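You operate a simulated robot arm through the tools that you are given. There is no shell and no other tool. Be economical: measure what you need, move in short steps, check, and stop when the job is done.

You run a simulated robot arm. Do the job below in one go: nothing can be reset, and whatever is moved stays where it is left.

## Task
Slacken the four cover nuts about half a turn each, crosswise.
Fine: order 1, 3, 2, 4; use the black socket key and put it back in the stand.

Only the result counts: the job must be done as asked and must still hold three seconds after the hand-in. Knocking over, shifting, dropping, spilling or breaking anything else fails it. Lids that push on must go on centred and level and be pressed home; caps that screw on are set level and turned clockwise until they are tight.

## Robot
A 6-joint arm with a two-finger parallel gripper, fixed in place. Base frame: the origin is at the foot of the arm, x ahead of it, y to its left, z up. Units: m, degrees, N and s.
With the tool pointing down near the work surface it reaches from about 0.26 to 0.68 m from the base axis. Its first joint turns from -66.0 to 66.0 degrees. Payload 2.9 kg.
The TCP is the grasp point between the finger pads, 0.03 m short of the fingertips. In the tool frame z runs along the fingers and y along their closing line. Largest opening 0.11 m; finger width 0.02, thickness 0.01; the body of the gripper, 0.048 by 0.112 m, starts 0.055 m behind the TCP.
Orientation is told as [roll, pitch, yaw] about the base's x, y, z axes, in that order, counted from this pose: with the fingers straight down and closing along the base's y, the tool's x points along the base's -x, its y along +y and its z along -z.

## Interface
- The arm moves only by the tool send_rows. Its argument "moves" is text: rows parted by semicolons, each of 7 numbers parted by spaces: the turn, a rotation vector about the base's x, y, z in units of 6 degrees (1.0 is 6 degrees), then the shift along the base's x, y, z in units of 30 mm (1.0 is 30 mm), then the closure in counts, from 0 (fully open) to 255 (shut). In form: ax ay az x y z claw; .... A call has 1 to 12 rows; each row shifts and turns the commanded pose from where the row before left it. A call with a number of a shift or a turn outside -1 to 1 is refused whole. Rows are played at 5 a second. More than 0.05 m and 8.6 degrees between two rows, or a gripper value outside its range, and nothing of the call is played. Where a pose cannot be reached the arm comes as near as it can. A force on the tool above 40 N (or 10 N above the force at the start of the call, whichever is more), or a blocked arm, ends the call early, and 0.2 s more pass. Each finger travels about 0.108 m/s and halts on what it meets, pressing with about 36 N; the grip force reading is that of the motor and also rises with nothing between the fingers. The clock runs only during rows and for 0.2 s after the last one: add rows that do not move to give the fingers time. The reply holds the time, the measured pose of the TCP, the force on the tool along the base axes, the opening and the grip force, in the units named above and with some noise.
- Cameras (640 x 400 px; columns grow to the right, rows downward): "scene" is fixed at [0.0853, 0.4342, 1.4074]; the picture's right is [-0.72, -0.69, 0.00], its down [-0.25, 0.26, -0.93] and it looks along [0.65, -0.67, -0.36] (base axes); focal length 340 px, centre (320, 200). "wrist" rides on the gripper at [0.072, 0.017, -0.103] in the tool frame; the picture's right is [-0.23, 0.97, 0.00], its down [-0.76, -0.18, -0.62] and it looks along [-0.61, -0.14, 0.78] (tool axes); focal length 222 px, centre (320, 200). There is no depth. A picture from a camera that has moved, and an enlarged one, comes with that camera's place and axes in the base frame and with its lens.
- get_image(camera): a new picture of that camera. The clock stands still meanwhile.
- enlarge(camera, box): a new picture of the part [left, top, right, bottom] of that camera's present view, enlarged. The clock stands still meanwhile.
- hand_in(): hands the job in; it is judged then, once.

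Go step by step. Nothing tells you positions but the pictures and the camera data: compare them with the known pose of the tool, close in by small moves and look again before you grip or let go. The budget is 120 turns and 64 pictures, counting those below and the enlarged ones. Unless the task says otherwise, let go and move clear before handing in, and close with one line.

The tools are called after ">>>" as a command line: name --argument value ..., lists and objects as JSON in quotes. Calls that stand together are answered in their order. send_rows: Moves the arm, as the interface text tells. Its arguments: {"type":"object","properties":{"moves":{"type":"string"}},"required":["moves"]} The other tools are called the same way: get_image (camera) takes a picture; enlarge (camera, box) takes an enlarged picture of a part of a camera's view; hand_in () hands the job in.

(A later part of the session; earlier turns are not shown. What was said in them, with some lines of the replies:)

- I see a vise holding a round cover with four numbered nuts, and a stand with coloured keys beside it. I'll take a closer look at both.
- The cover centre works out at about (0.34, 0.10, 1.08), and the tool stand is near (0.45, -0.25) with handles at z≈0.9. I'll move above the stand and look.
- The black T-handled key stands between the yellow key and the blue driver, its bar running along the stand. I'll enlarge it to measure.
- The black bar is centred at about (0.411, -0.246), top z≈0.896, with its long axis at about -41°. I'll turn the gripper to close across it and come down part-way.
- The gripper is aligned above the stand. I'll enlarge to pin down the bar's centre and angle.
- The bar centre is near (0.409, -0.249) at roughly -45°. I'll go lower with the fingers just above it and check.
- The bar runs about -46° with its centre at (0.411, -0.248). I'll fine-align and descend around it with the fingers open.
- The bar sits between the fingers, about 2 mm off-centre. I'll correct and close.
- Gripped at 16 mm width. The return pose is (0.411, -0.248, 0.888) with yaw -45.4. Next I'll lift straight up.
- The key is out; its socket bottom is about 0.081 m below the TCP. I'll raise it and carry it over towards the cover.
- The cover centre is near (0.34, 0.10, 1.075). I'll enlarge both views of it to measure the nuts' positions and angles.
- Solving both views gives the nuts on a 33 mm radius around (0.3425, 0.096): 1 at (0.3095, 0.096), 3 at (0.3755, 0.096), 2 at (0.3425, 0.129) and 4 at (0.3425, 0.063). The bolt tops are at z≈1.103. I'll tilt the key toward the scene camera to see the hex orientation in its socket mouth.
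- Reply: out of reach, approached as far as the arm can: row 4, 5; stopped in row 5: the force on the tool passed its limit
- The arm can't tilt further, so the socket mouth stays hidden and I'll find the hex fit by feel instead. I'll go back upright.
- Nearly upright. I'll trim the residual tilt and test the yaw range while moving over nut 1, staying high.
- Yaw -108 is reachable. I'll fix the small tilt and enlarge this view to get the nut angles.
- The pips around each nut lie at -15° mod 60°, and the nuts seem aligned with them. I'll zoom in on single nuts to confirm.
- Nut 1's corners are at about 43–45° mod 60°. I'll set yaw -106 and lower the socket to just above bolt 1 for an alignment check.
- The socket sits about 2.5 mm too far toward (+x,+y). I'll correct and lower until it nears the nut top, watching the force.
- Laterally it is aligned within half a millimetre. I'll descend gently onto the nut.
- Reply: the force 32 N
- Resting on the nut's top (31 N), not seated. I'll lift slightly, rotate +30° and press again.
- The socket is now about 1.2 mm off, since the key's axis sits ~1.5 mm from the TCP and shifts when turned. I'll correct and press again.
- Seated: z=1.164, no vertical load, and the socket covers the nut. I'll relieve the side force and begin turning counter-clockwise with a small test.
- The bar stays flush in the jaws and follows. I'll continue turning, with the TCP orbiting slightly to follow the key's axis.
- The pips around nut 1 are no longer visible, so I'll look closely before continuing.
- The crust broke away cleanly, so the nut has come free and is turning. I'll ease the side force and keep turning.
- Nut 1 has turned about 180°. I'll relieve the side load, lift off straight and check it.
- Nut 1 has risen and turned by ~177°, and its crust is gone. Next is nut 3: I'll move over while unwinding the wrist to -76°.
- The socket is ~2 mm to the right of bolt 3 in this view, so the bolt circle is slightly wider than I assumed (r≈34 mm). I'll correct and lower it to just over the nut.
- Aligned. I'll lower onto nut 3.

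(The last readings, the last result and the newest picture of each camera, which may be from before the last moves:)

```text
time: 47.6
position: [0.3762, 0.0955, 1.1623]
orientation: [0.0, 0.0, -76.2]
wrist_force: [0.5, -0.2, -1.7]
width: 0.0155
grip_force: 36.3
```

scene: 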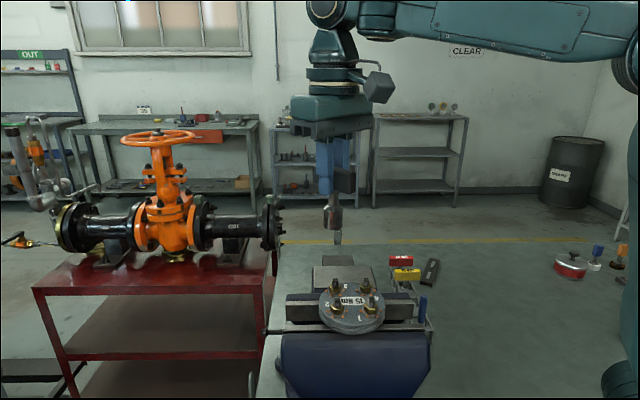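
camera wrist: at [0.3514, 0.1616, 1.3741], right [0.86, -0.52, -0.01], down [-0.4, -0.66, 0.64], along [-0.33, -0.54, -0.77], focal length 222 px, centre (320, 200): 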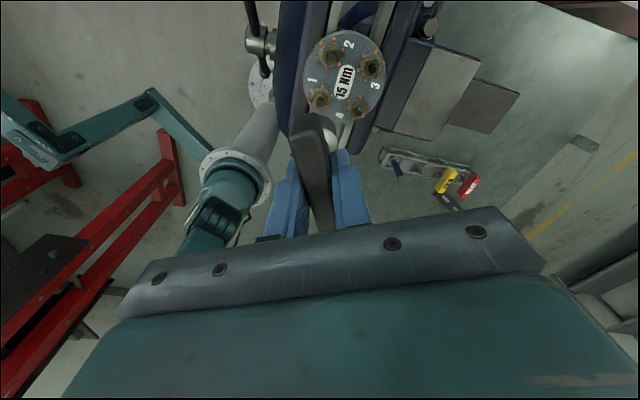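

Seated at z=1.162 with no load. I'll turn nut 3 counter-clockwise.

>>> send_rows --moves "0 0 1 0.003 0.001 0 255;0 0 1 0.003 0.001 0 255;0 0 1 0.003 0.001 0 255;0 0 1 0.003 0.001 0 255;0 0 1 0.003 0.001 0 255;0 0 1 0.002 0.002 0 255;0 0 1 0.002 0.002 0 255;0 0 1 0.002 0.002 0 255;0 0 1 0.002 0.002 0 255;0 0 1 0.002 0.002 0 255;0 0 0 0 0 0 255"

>>> enlarge --camera "scene" --box '[315, 250, 375, 310]'

```text
time: 50.0
position: [0.3776, 0.0967, 1.1625]
orientation: [0.0, 0.0, -15.9]
wrist_force: [4.0, 0.6, 0.3]
width: 0.0156
grip_force: 36.2
```

```text
6.67 times, centred on (345, 280) of scene
camera zoom: at [0.0854, 0.4342, 1.4074], right [-0.72, -0.69, 0.0], down [-0.25, 0.26, -0.93], along [0.65, -0.67, -0.36], focal length 2266 px, centre (153, -333)
```

zoom: 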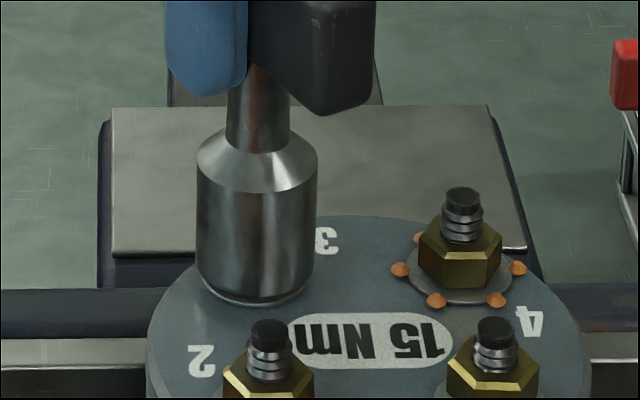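

Nut 3 has broken free and is turning, with low side forces. I'll continue.

>>> send_rows --moves "0 0 1 0.003 0.003 0 255;0 0 1 0.002 0.003 0 255;0 0 1 0.001 0.003 0 255;0 0 1 0.001 0.003 0 255;0 0 1 0.001 0.003 0 255;0 0 1 -0.001 0.003 0 255;0 0 1 -0.001 0.003 0 255;0 0 1 -0.001 0.003 0 255;0 0 1 -0.001 0.003 0 255;0 0 1 -0.001 0.003 0 255;0 0 0 0 0 0 255"

>>> send_rows --moves "0 0 1 -0.002 0.002 0 255;0 0 1 -0.002 0.002 0 255;0 0 1 -0.002 0.002 0 255;0 0 1 -0.002 0.002 0 255;0 0 1 -0.002 0.002 0 255;0 0 1 -0.003 0.001 0 255;0 0 1 -0.003 0.001 0 255;0 0 1 -0.003 0.001 0 255;0 0 1 -0.003 0.001 0 255;0 0 1 -0.003 0.001 0 255;0 0 0.5 0 0 0 255;0 0 0 0 0 0 255"

```text
time: 52.4
position: [0.3779, 0.0976, 1.1632]
orientation: [0.1, 0.0, 44.0]
wrist_force: [3.9, 16.0, 0.3]
width: 0.0156
grip_force: 35.9
```

```text
time: 55.0
position: [0.3762, 0.0975, 1.1646]
orientation: [0.2, -0.1, 106.9]
wrist_force: [-4.3, 3.3, 1.1]
width: 0.0155
grip_force: 35.5
```

Nut 3 is done. I'll lift off and go to nut 2, unwinding the wrist.

>>> send_rows --moves "0 0 0 0 0 0.3 255;0 0 0 0 0 0.4 255;0 0 0 0 0 0.5 255;0 0 0 0 0 0.6 255;0 0 -1 0 0 0 255;0 0 -1 0 0 0 255;0 0 -1 0 0 0 255;0 0 -1 0 0 0 255;0 0 -1 0 0 0 255;0 0 -1 0 0 0 255;0 0 0 0 0 0 255"

>>> send_rows --moves "0 0 -1 -0.094 0.09 0 255;0 0 -1 -0.094 0.09 0 255;0 0 -1 -0.094 0.09 0 255;0 0 -1 -0.094 0.09 0 255;0 0 -1 -0.094 0.09 0 255;0 0 -1 -0.094 0.09 0 255;0 0 -1 -0.094 0.09 0 255;0 0 -1 -0.094 0.09 0 255;0 0 -1 -0.094 0.09 0 255;0 0 -1 -0.094 0.09 0 255;0 0 -1 -0.094 0.09 0 255;0 0 -1 -0.094 0.09 0 255"

>>> send_rows --moves "0 0 -1 0 0 0 255;0 0 -1 0 0 0 255;0 0 -1 0 0 0 255;0 0 -1 0 0 0 255;0 0 -1 0 0 0 255;0 0 -1 0 0 0 255;0 0 -1 0 0 0 255;0 0 -1 0 0 0 255;0 0 -1 0 0 0 255;0 0 -1 0 0 0 255;0 0 -1 0 0 0 255;0 0 -1 0 0 0 255"

>>> send_rows --moves "0 0 -0.5 0 0 -0.4 255;0 0 0 0 0 -0.4 255;0 0 0 0 0 -0.3 255;0 0 0 0 0 0 255;0 0 0 0 0 0 255"

>>> enlarge --camera "scene" --box '[315, 265, 375, 325]'

```text
time: 57.4
position: [0.3748, 0.097, 1.2178]
orientation: [-0.1, 0.0, 70.8]
wrist_force: [0.2, 0.6, -1.9]
width: 0.0157
grip_force: 35.9
```

```text
time: 60.0
position: [0.3421, 0.1286, 1.2165]
orientation: [0.0, -0.1, -1.3]
wrist_force: [-0.7, 0.7, -1.9]
width: 0.0157
grip_force: 36.0
```

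```text
time: 62.6
position: [0.3428, 0.1295, 1.217]
orientation: [0.0, 0.0, -73.4]
wrist_force: [-0.3, 1.2, -1.6]
width: 0.0157
grip_force: 36.5
```

```text
time: 63.8
position: [0.3417, 0.1286, 1.1842]
orientation: [0.1, 0.0, -76.1]
wrist_force: [-0.8, -0.6, -1.2]
width: 0.0158
grip_force: 35.8
```

```text
6.67 times, centred on (345, 295) of scene
camera zoom: at [0.0853, 0.4342, 1.4074], right [-0.72, -0.69, 0.0], down [-0.25, 0.26, -0.93], along [0.65, -0.67, -0.36], focal length 2266 px, centre (153, -433)
```

zoom: 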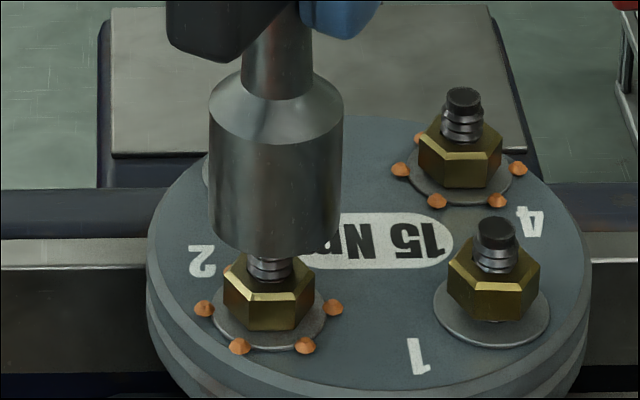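

The socket is about 1 mm off over nut 2. I'll nudge it and lower on.

>>> send_rows --moves "0 0 0 0.01 0.037 -0.2 255;0 0 0 0 0 -0.1 255;0 0 0 0 0 -0.1 255;0 0 0 0 0 -0.1 255;0 0 0 0 0 -0.1 255;0 0 0 0 0 -0.07 255;0 0 0 0 0 0 255"

```text
time: 65.4
position: [0.3427, 0.1303, 1.1656]
orientation: [-0.1, 0.0, -76.1]
wrist_force: [-3.2, 0.0, -0.9]
width: 0.0155
grip_force: 36.3
```

>>> send_rows --moves "0 0 0 -0.01 0 -0.08 255;0 0 0 0 0 0 255"

>>> enlarge --camera "scene" --box '[315, 265, 375, 325]'

```text
time: 66.0
position: [0.3426, 0.1298, 1.1613]
orientation: [-0.1, -0.1, -76.1]
wrist_force: [-4.0, -0.9, 0.0]
width: 0.0155
grip_force: 35.7
```

```text
6.67 times, centred on (345, 295) of scene
camera zoom: at [0.0852, 0.4341, 1.4074], right [-0.72, -0.69, 0.0], down [-0.25, 0.26, -0.93], along [0.65, -0.67, -0.36], focal length 2266 px, centre (153, -433)
```

zoom: 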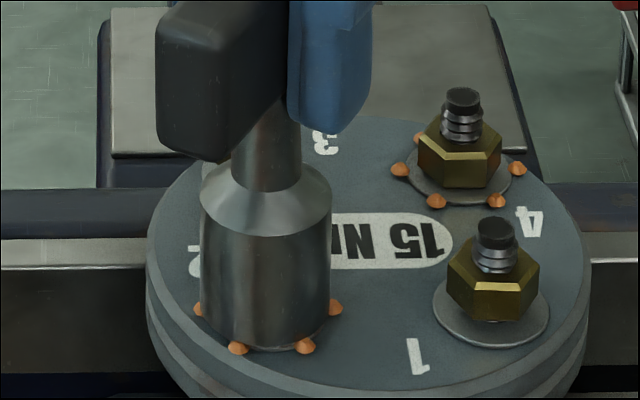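

Seated on nut 2. I'll turn it counter-clockwise.

>>> send_rows --moves "0 0 1 0 0.001 0 255;0 0 1 0 0.001 0 255;0 0 1 0 0.001 0 255;0 0 1 0.003 0.001 0 255;0 0 1 0.003 0.001 0 255;0 0 1 0.002 0.002 0 255;0 0 1 0.002 0.002 0 255;0 0 1 0.002 0.002 0 255;0 0 1 0.002 0.002 0 255;0 0 1 0.002 0.002 0 255;0 0 0 0 0 0 255"

>>> send_rows --moves "0 0 1 0.001 0.003 0 255;0 0 1 0.001 0.003 0 255;0 0 1 0.001 0.003 0 255;0 0 1 0.001 0.003 0 255;0 0 1 0.001 0.003 0 255;0 0 1 -0.001 0.003 0 255;0 0 1 -0.001 0.003 0 255;0 0 1 -0.001 0.003 0 255;0 0 1 -0.001 0.003 0 255;0 0 1 -0.001 0.003 0 255;0 0 0 0 0 0 255"

>>> send_rows --moves "0 0 1 -0.002 0.002 0 255;0 0 1 -0.002 0.002 0 255;0 0 1 -0.002 0.002 0 255;0 0 1 -0.002 0.002 0 255;0 0 1 -0.002 0.002 0 255;0 0 1 -0.003 0.001 0 255;0 0 1 -0.003 0.001 0 255;0 0 1 -0.003 0.001 0 255;0 0 1 -0.003 0.001 0 255;0 0 1 -0.003 0.001 0 255;0 0 0.5 0 0 0 255;0 0 0 0 0 0 255"

>>> enlarge --camera "scene" --box '[315, 265, 375, 325]'

```text
time: 68.4
position: [0.3423, 0.1306, 1.1619]
orientation: [0.1, 0.1, -16.0]
wrist_force: [-5.6, -1.8, -1.1]
width: 0.0156
grip_force: 36.0
```

```text
time: 70.8
position: [0.3424, 0.131, 1.162]
orientation: [0.1, -0.1, 44.0]
wrist_force: [-6.2, -2.7, -1.9]
width: 0.0157
grip_force: 36.2
```

```text
time: 73.4
position: [0.3413, 0.1318, 1.1612]
orientation: [0.0, 0.1, 106.8]
wrist_force: [-3.5, 0.0, 0.0]
width: 0.0156
grip_force: 36.3
```

```text
6.67 times, centred on (345, 295) of scene
camera zoom: at [0.0852, 0.4342, 1.4074], right [-0.72, -0.69, 0.0], down [-0.25, 0.26, -0.93], along [0.65, -0.67, -0.36], focal length 2266 px, centre (153, -433)
```

zoom: 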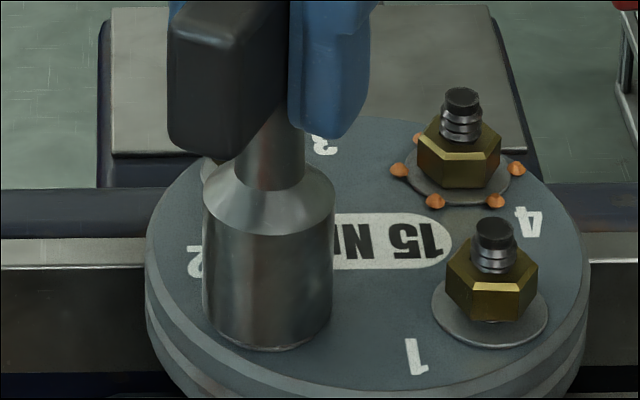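

Nut 2 is free and turned. I'll lift and go to nut 4.

>>> send_rows --moves "0 0 0 0 0 0.3 255;0 0 0 0 0 0.4 255;0 0 0 0 0 0.5 255;0 0 0 0 0 0.6 255;0 0 -1 0 0 0 255;0 0 -1 0 0 0 255;0 0 -1 0 0 0 255;0 0 -1 0 0 0 255;0 0 -1 0 0 0 255;0 0 -1 0 0 0 255;0 0 0 0 0 0 255"

>>> send_rows --moves "0 0 -1 0.003 -0.194 0 255;0 0 -1 0.003 -0.194 0 255;0 0 -1 0.003 -0.194 0 255;0 0 -1 0.003 -0.194 0 255;0 0 -1 0.003 -0.194 0 255;0 0 -1 0.003 -0.194 0 255;0 0 -1 0.003 -0.194 0 255;0 0 -1 0.003 -0.194 0 255;0 0 -1 0.003 -0.194 0 255;0 0 -1 0.003 -0.194 0 255;0 0 -1 0.003 -0.194 0 255;0 0 -1 0.003 -0.194 0 255"

>>> send_rows --moves "0 0 -1 0 0 0 255;0 0 -1 0 0 0 255;0 0 -1 0 0 0 255;0 0 -1 0 0 0 255;0 0 -1 0 0 0 255;0 0 -1 0 0 0 255;0 0 -1 0 0 0 255;0 0 -1 0 0 0 255;0 0 -1 0 0 0 255;0 0 -1 0 0 0 255;0 0 -1 0 0 0 255;0 0 -1 0 0 0 255"

>>> send_rows --moves "0 0 -0.5 0 0 -0.4 255;0 0 0 0 0 -0.4 255;0 0 0 0 0 -0.25 255;0 0 0 0 0 0 255;0 0 0 0 0 0 255"

>>> enlarge --camera "scene" --box '[325, 260, 395, 320]'

```text
time: 75.8
position: [0.3427, 0.1329, 1.2158]
orientation: [0.1, 0.0, 70.9]
wrist_force: [-0.3, 0.2, -2.5]
width: 0.0155
grip_force: 35.8
```

```text
time: 78.4
position: [0.3445, 0.0617, 1.2163]
orientation: [0.0, -0.1, -1.3]
wrist_force: [-0.6, 0.2, -2.2]
width: 0.0152
grip_force: 36.3
```

```text
time: 81.0
position: [0.3437, 0.0622, 1.2167]
orientation: [0.0, 0.0, -73.3]
wrist_force: [-0.3, -0.2, -1.2]
width: 0.0157
grip_force: 36.1
```

```text
time: 82.2
position: [0.3432, 0.0636, 1.1842]
orientation: [0.0, -0.1, -76.1]
wrist_force: [-1.1, 1.2, -0.9]
width: 0.0159
grip_force: 35.9
```

```text
6.67 times, centred on (360, 290) of scene
camera zoom: at [0.0853, 0.4342, 1.4074], right [-0.72, -0.69, 0.0], down [-0.25, 0.26, -0.93], along [0.65, -0.67, -0.36], focal length 2266 px, centre (53, -400)
```

zoom: 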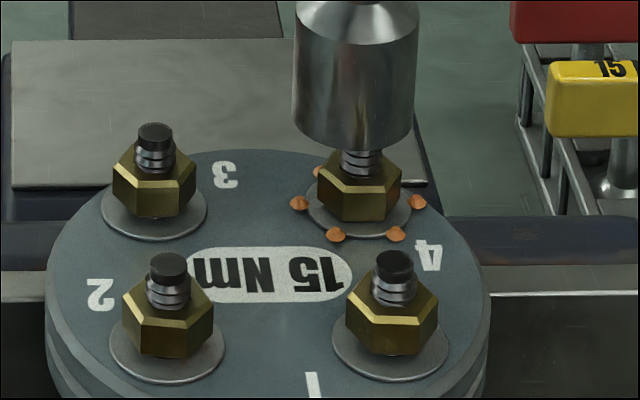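

The socket is ~2 mm left of nut 4. I'll correct and lower on.

>>> send_rows --moves "0 0 0 -0.05 -0.053 -0.1 255;0 0 0 0 0 0 255;0 0 0 0 0 -0.2 255;0 0 0 0 0 -0.1 255;0 0 0 0 0 -0.1 255;0 0 0 0 0 -0.1 255;0 0 0 0 0 -0.1 255;0 0 0 0 0 -0.04 255;0 0 0 0 0 0 255"

>>> enlarge --camera "scene" --box '[325, 260, 395, 320]'

```text
time: 84.2
position: [0.3418, 0.0611, 1.1618]
orientation: [0.0, 0.0, -76.1]
wrist_force: [-0.7, 0.3, -1.8]
width: 0.0157
grip_force: 35.8
```

```text
6.67 times, centred on (360, 290) of scene
camera zoom: at [0.0853, 0.4342, 1.4074], right [-0.72, -0.69, 0.0], down [-0.25, 0.26, -0.93], along [0.65, -0.67, -0.36], focal length 2266 px, centre (53, -400)
```

zoom: 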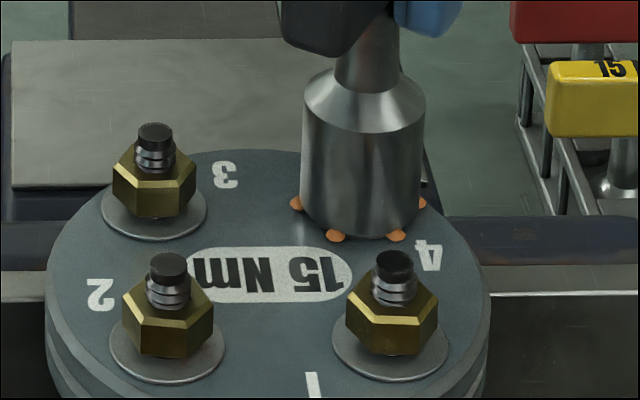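

Seated on nut 4 with no load. I'll turn it.

>>> send_rows --moves "0 0 1 0.003 0.001 0 255;0 0 1 0.003 0.001 0 255;0 0 1 0.003 0.001 0 255;0 0 1 0.003 0.001 0 255;0 0 1 0.003 0.001 0 255;0 0 1 0.002 0.002 0 255;0 0 1 0.002 0.002 0 255;0 0 1 0.002 0.002 0 255;0 0 1 0.002 0.002 0 255;0 0 1 0.002 0.002 0 255;0 0 0 0 0 0 255"

>>> send_rows --moves "0 0 1 0.001 0.003 0 255;0 0 1 0.001 0.003 0 255;0 0 1 0.001 0.003 0 255;0 0 1 0.001 0.003 0 255;0 0 1 0.001 0.003 0 255;0 0 1 -0.001 0.003 0 255;0 0 1 -0.001 0.003 0 255;0 0 1 -0.001 0.003 0 255;0 0 1 -0.001 0.003 0 255;0 0 1 -0.001 0.003 0 255;0 0 0 0 0 0 255"

>>> send_rows --moves "0 0 1 -0.002 0.002 0 255;0 0 1 -0.002 0.002 0 255;0 0 1 -0.002 0.002 0 255;0 0 1 -0.002 0.002 0 255;0 0 1 -0.002 0.002 0 255;0 0 1 -0.003 0.001 0 255;0 0 1 -0.003 0.001 0 255;0 0 1 -0.003 0.001 0 255;0 0 1 -0.003 0.001 0 255;0 0 1 -0.003 0.001 0 255;0 0 0.5 0 0 0 255;0 0 0 0 0 0 255"

>>> send_rows --moves "0 0 0 0 0 0.3 255;0 0 0 0 0 0.4 255;0 0 0 0 0 0.5 255;0 0 0 0 0 0.6 255;0 0 0 0 0 1 255;0 0 0 0 0 0.7 255;0 0 0 0 0 0 255"

>>> enlarge --camera "scene" --box '[310, 270, 400, 340]'

```text
time: 86.6
position: [0.3426, 0.0605, 1.1635]
orientation: [0.0, 0.0, -16.0]
wrist_force: [0.5, 7.9, -1.4]
width: 0.0158
grip_force: 36.1
```

```text
time: 89.0
position: [0.3418, 0.063, 1.1625]
orientation: [0.1, 0.0, 44.0]
wrist_force: [-1.0, 5.3, -0.3]
width: 0.0155
grip_force: 35.7
```

```text
time: 91.6
position: [0.342, 0.0631, 1.1608]
orientation: [0.1, 0.1, 107.1]
wrist_force: [-5.4, 8.7, -0.7]
width: 0.0156
grip_force: 35.6
```

```text
time: 93.2
position: [0.3413, 0.0635, 1.2671]
orientation: [0.0, 0.0, 106.9]
wrist_force: [-0.2, -0.1, -1.2]
width: 0.0156
grip_force: 36.1
```

```text
5.71 times, centred on (355, 305) of scene
camera zoom: at [0.0853, 0.4342, 1.4074], right [-0.72, -0.69, 0.0], down [-0.25, 0.26, -0.93], along [0.65, -0.67, -0.36], focal length 1942 px, centre (120, -400)
```

zoom: 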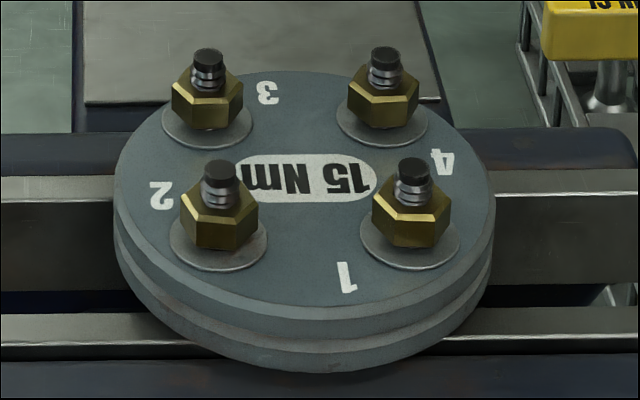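

All four nuts are raised, turned and free of crust. I'll carry the key back above its stand slot.

>>> send_rows --moves "0 0 -1 0.192 -0.868 0 255;0 0 -1 0.192 -0.868 0 255;0 0 -1 0.192 -0.868 0 255;0 0 -1 0.192 -0.868 0 255;0 0 -1 0.192 -0.868 0 255;0 0 -1 0.192 -0.868 0 255;0 0 -1 0.192 -0.868 0 255;0 0 -1 0.192 -0.868 0 255;0 0 -1 0.192 -0.868 0 255;0 0 -1 0.192 -0.868 0 255;0 0 -1 0.192 -0.868 0 255;0 0 -1 0.192 -0.868 0 255"

>>> send_rows --moves "0 0 -1 0 0 0 255;0 0 -1 0 0 0 255;0 0 -1 0 0 0 255;0 0 -1 0 0 0 255;0 0 -1 0 0 0 255;0 0 -1 0 0 0 255;0 0 -1 0 0 0 255;0 0 -1 0 0 0 255;0 0 -1 0 0 0 255;0 0 -1 0 0 0 255;0 0 -1 0 0 0 255;0 0 -1 0 0 0 255"

>>> send_rows --moves "0 0 -1 0 0 -1 255;0 0 -0.4 0 0 -1 255;0 0 0 0 0 -1 255;0 0 0 0 0 -1 255;0 0 0 0 0 -1 255;0 0 0 0 0 -1 255;0 0 0 0 0 -1 255;0 0 0 0 0 -0.7 255;0 0 0 0 0 0 255;0 0 0 0 0 0 255"

>>> enlarge --camera "scene" --box '[375, 220, 455, 330]'

```text
time: 95.8
position: [0.413, -0.2492, 1.2677]
orientation: [-0.1, -0.1, 34.8]
wrist_force: [-0.5, -0.6, -1.2]
width: 0.0155
grip_force: 35.7
```

```text
time: 98.4
position: [0.4112, -0.2484, 1.2677]
orientation: [0.0, 0.0, -37.1]
wrist_force: [0.1, -1.2, -2.1]
width: 0.0158
grip_force: 36.1
```

```text
time: 100.6
position: [0.4121, -0.2491, 1.0344]
orientation: [0.0, 0.0, -45.6]
wrist_force: [-0.4, -0.7, -1.2]
width: 0.0156
grip_force: 36.1
```

```text
3.64 times, centred on (415, 275) of scene
camera zoom: at [0.0853, 0.4341, 1.4074], right [-0.72, -0.69, 0.0], down [-0.25, 0.26, -0.93], along [0.65, -0.67, -0.36], focal length 1236 px, centre (-26, -73)
```

zoom: 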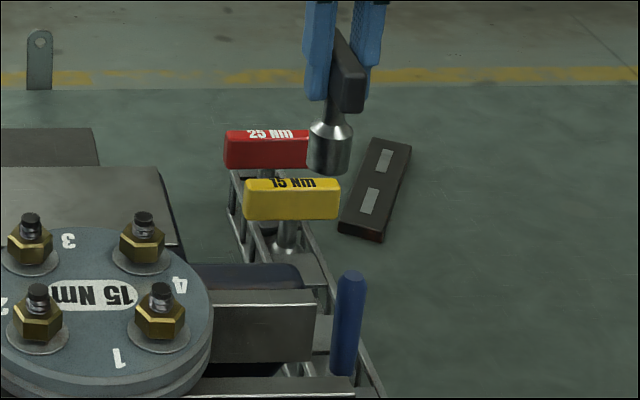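

It matches the pose it had when lifted. I'll lower to just above the stand and look from both cameras.

>>> send_rows --moves "0 0 0 -0.03 0.01 -0.8 255;0 0 0 0 0 -0.8 255;0 0 0 0 0 -0.8 255;0 0 0 0 0 0 255;0 0 0 0 0 0 255"

>>> enlarge --camera "scene" --box '[385, 250, 445, 330]'

>>> enlarge --camera "wrist" --box '[240, 0, 400, 200]'

```text
time: 101.8
position: [0.4131, -0.2488, 0.9632]
orientation: [0.1, 0.1, -45.5]
wrist_force: [0.4, 0.7, -2.0]
width: 0.0156
grip_force: 36.4
```

```text
5.00 times, centred on (415, 290) of scene
camera zoom: at [0.0853, 0.4341, 1.4074], right [-0.72, -0.69, 0.0], down [-0.25, 0.26, -0.93], along [0.65, -0.67, -0.36], focal length 1699 px, centre (-155, -250)
```

zoom: 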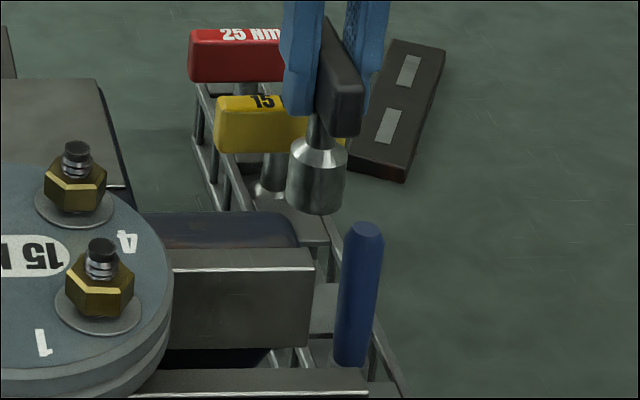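

```text
2.00 times, centred on (320, 100) of wrist
camera zoom: at [0.3749, -0.1861, 1.0653], right [0.85, 0.52, 0.0], down [0.41, -0.67, 0.62], along [0.32, -0.53, -0.78], focal length 444 px, centre (320, 400)
```

zoom: 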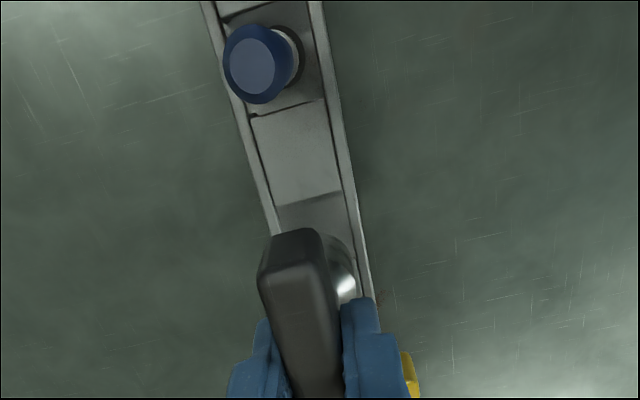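

I'll trim x by about a millimetre and lower gently into the slot, checking force part-way.

>>> send_rows --moves "0 0 0 -0.045 -0.015 -0.3 255;0 0 0 0 0 -0.3 255;0 0 0 0 0 -0.3 255;0 0 0 0 0 -0.2 255;0 0 0 0 0 -0.1 255;0 0 0 0 0 0 255"

>>> enlarge --camera "scene" --box '[385, 250, 445, 330]'

```text
time: 103.2
position: [0.4102, -0.2492, 0.9281]
orientation: [0.0, 0.0, -45.6]
wrist_force: [0.5, -0.9, -1.3]
width: 0.0156
grip_force: 36.0
```

```text
5.00 times, centred on (415, 290) of scene
camera zoom: at [0.0853, 0.4341, 1.4074], right [-0.72, -0.69, 0.0], down [-0.25, 0.26, -0.93], along [0.65, -0.67, -0.36], focal length 1699 px, centre (-155, -250)
```

zoom: 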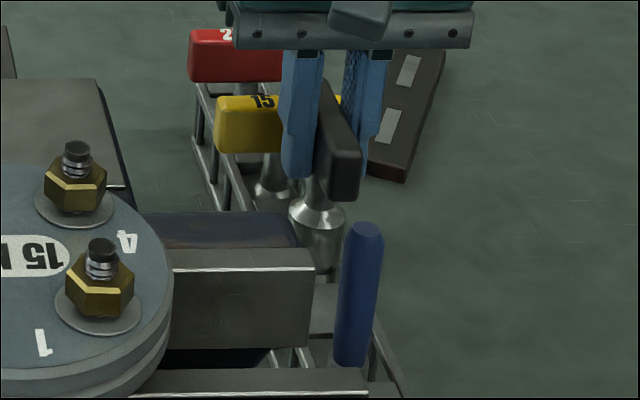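

>>> send_rows --moves "0 0 0 0 0 -0.2 255;0 0 0 0 0 -0.2 255;0 0 0 0 0 -0.2 255;0 0 0 0 0 -0.2 255;0 0 0 0 0 -0.15 255;0 0 0 0 0 -0.1 255;0 0 0 0 0 -0.1 255;0 0 0 0 0 0 255"

>>> enlarge --camera "scene" --box '[385, 250, 445, 330]'

```text
time: 105.0
position: [0.4094, -0.2492, 0.8936]
orientation: [0.0, 0.1, -45.6]
wrist_force: [-0.1, -0.2, -0.8]
width: 0.0154
grip_force: 35.5
```

```text
5.00 times, centred on (415, 290) of scene
camera zoom: at [0.0853, 0.4341, 1.4074], right [-0.72, -0.69, 0.0], down [-0.25, 0.26, -0.93], along [0.65, -0.67, -0.36], focal length 1699 px, centre (-155, -250)
```

zoom: 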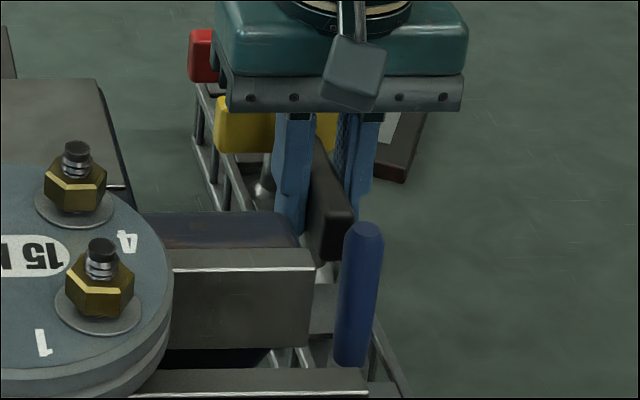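

No force so far and it's entering the slot. I'll lower the last few millimetres to contact.

>>> send_rows --moves "0 0 0 0 0 -0.06 255;0 0 0 0 0 -0.05 255;0 0 0 0 0 -0.04 255;0 0 0 0 0 0 255"

```text
time: 106.0
position: [0.409, -0.2478, 0.8886]
orientation: [0.0, 0.0, -45.6]
wrist_force: [-0.3, 0.1, -1.1]
width: 0.0155
grip_force: 35.6
```

>>> send_rows --moves "0 0 0 0 0 -0.04 255;0 0 0 0 0 -0.04 255;0 0 0 0 0 0 255"

```text
time: 106.8
position: [0.41, -0.2487, 0.8892]
orientation: [0.0, -0.2, -45.6]
wrist_force: [-7.7, 1.3, 23.7]
width: 0.0154
grip_force: 36.3
```

Contact at z≈0.888, the same as at pick-up. I'll ease off 1 mm and open slowly.

>>> send_rows --moves "0 0 0 0 0 0.05 255;0 0 0 0 0 0 255;0 0 0 0 0 0 200;0 0 0 0 0 0 170;0 0 0 0 0 0 120;0 0 0 0 0 0 120"

>>> enlarge --camera "scene" --box '[385, 250, 445, 330]'

>>> get_image --camera "wrist"

```text
time: 108.2
position: [0.4094, -0.2474, 0.8886]
orientation: [0.0, 0.0, -45.6]
wrist_force: [-0.8, -0.3, 0.1]
width: 0.0581
grip_force: 0.1
```

```text
5.00 times, centred on (415, 290) of scene
camera zoom: at [0.0853, 0.4342, 1.4074], right [-0.72, -0.69, 0.0], down [-0.25, 0.26, -0.93], along [0.65, -0.67, -0.36], focal length 1699 px, centre (-155, -250)
```

zoom: 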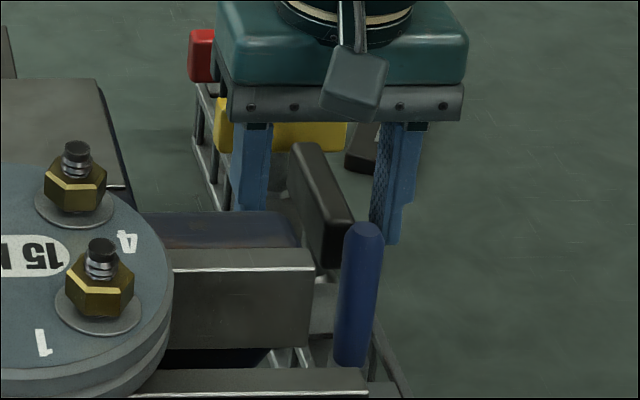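

```text
9 pictures are left
camera wrist: at [0.3715, -0.1863, 0.9905], right [0.85, 0.52, 0.0], down [0.41, -0.67, 0.62], along [0.32, -0.53, -0.78], focal length 222 px, centre (320, 200)
```

wrist: 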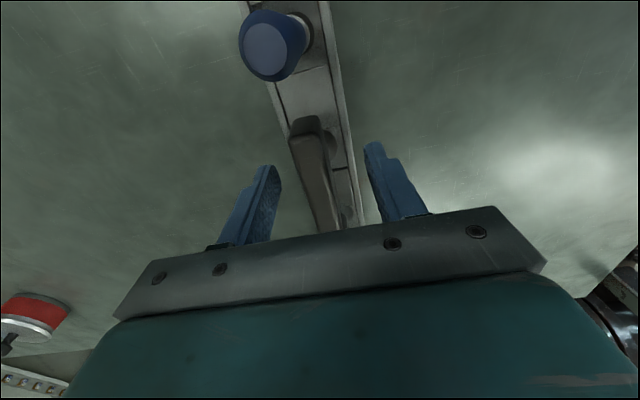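

The key stands in its slot. I'll retreat straight up and verify.

>>> send_rows --moves "0 0 0 0 0 0.5 120;0 0 0 0 0 0.8 120;0 0 0 0 0 1 120;0 0 0 0 0 1 120;0 0 0 0 0 1 120;0 0 0 0 0 1 120;0 0 0 0 0 1 120;0 0 0 0 0 1 120;0 0 0 0 0 0 120"

>>> enlarge --camera "scene" --box '[375, 240, 455, 350]'

>>> enlarge --camera "wrist" --box '[230, 0, 410, 160]'

```text
time: 110.2
position: [0.4081, -0.2492, 1.1063]
orientation: [0.0, 0.1, -45.6]
wrist_force: [0.0, 0.0, 0.0]
width: 0.0581
grip_force: 0.1
```

```text
3.64 times, centred on (415, 295) of scene
camera zoom: at [0.0853, 0.4342, 1.4074], right [-0.72, -0.69, 0.0], down [-0.25, 0.26, -0.93], along [0.65, -0.67, -0.36], focal length 1236 px, centre (-26, -146)
```

zoom: 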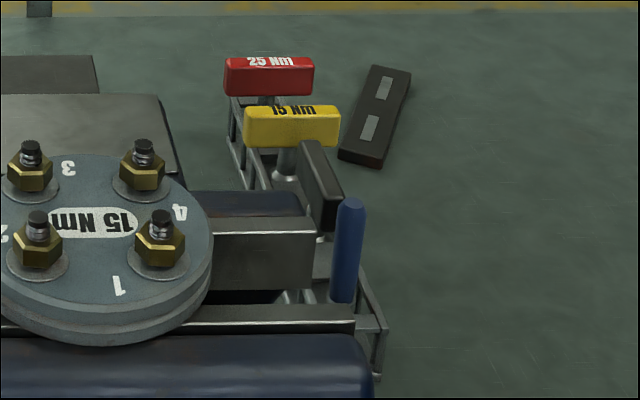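

```text
2.50 times, centred on (320, 80) of wrist
camera zoom: at [0.3708, -0.1868, 1.2087], right [0.85, 0.52, 0.0], down [0.41, -0.67, 0.62], along [0.32, -0.53, -0.78], focal length 555 px, centre (320, 500)
```

zoom: 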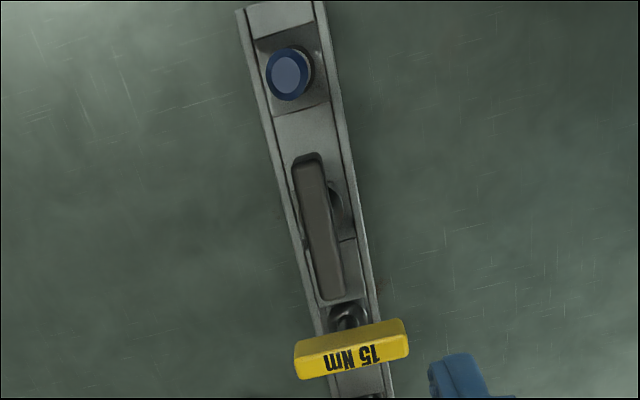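

The key is back where it stood at the start, and the other items look unmoved. All four nuts are slackened and the arm is clear, so I'm handing in.

>>> hand_in

```text
The job is handed in.
```

I slackened the four nuts about half a turn each in the order 1, 3, 2, 4 with the black socket key, put the key back in its stand, and handed the job in.
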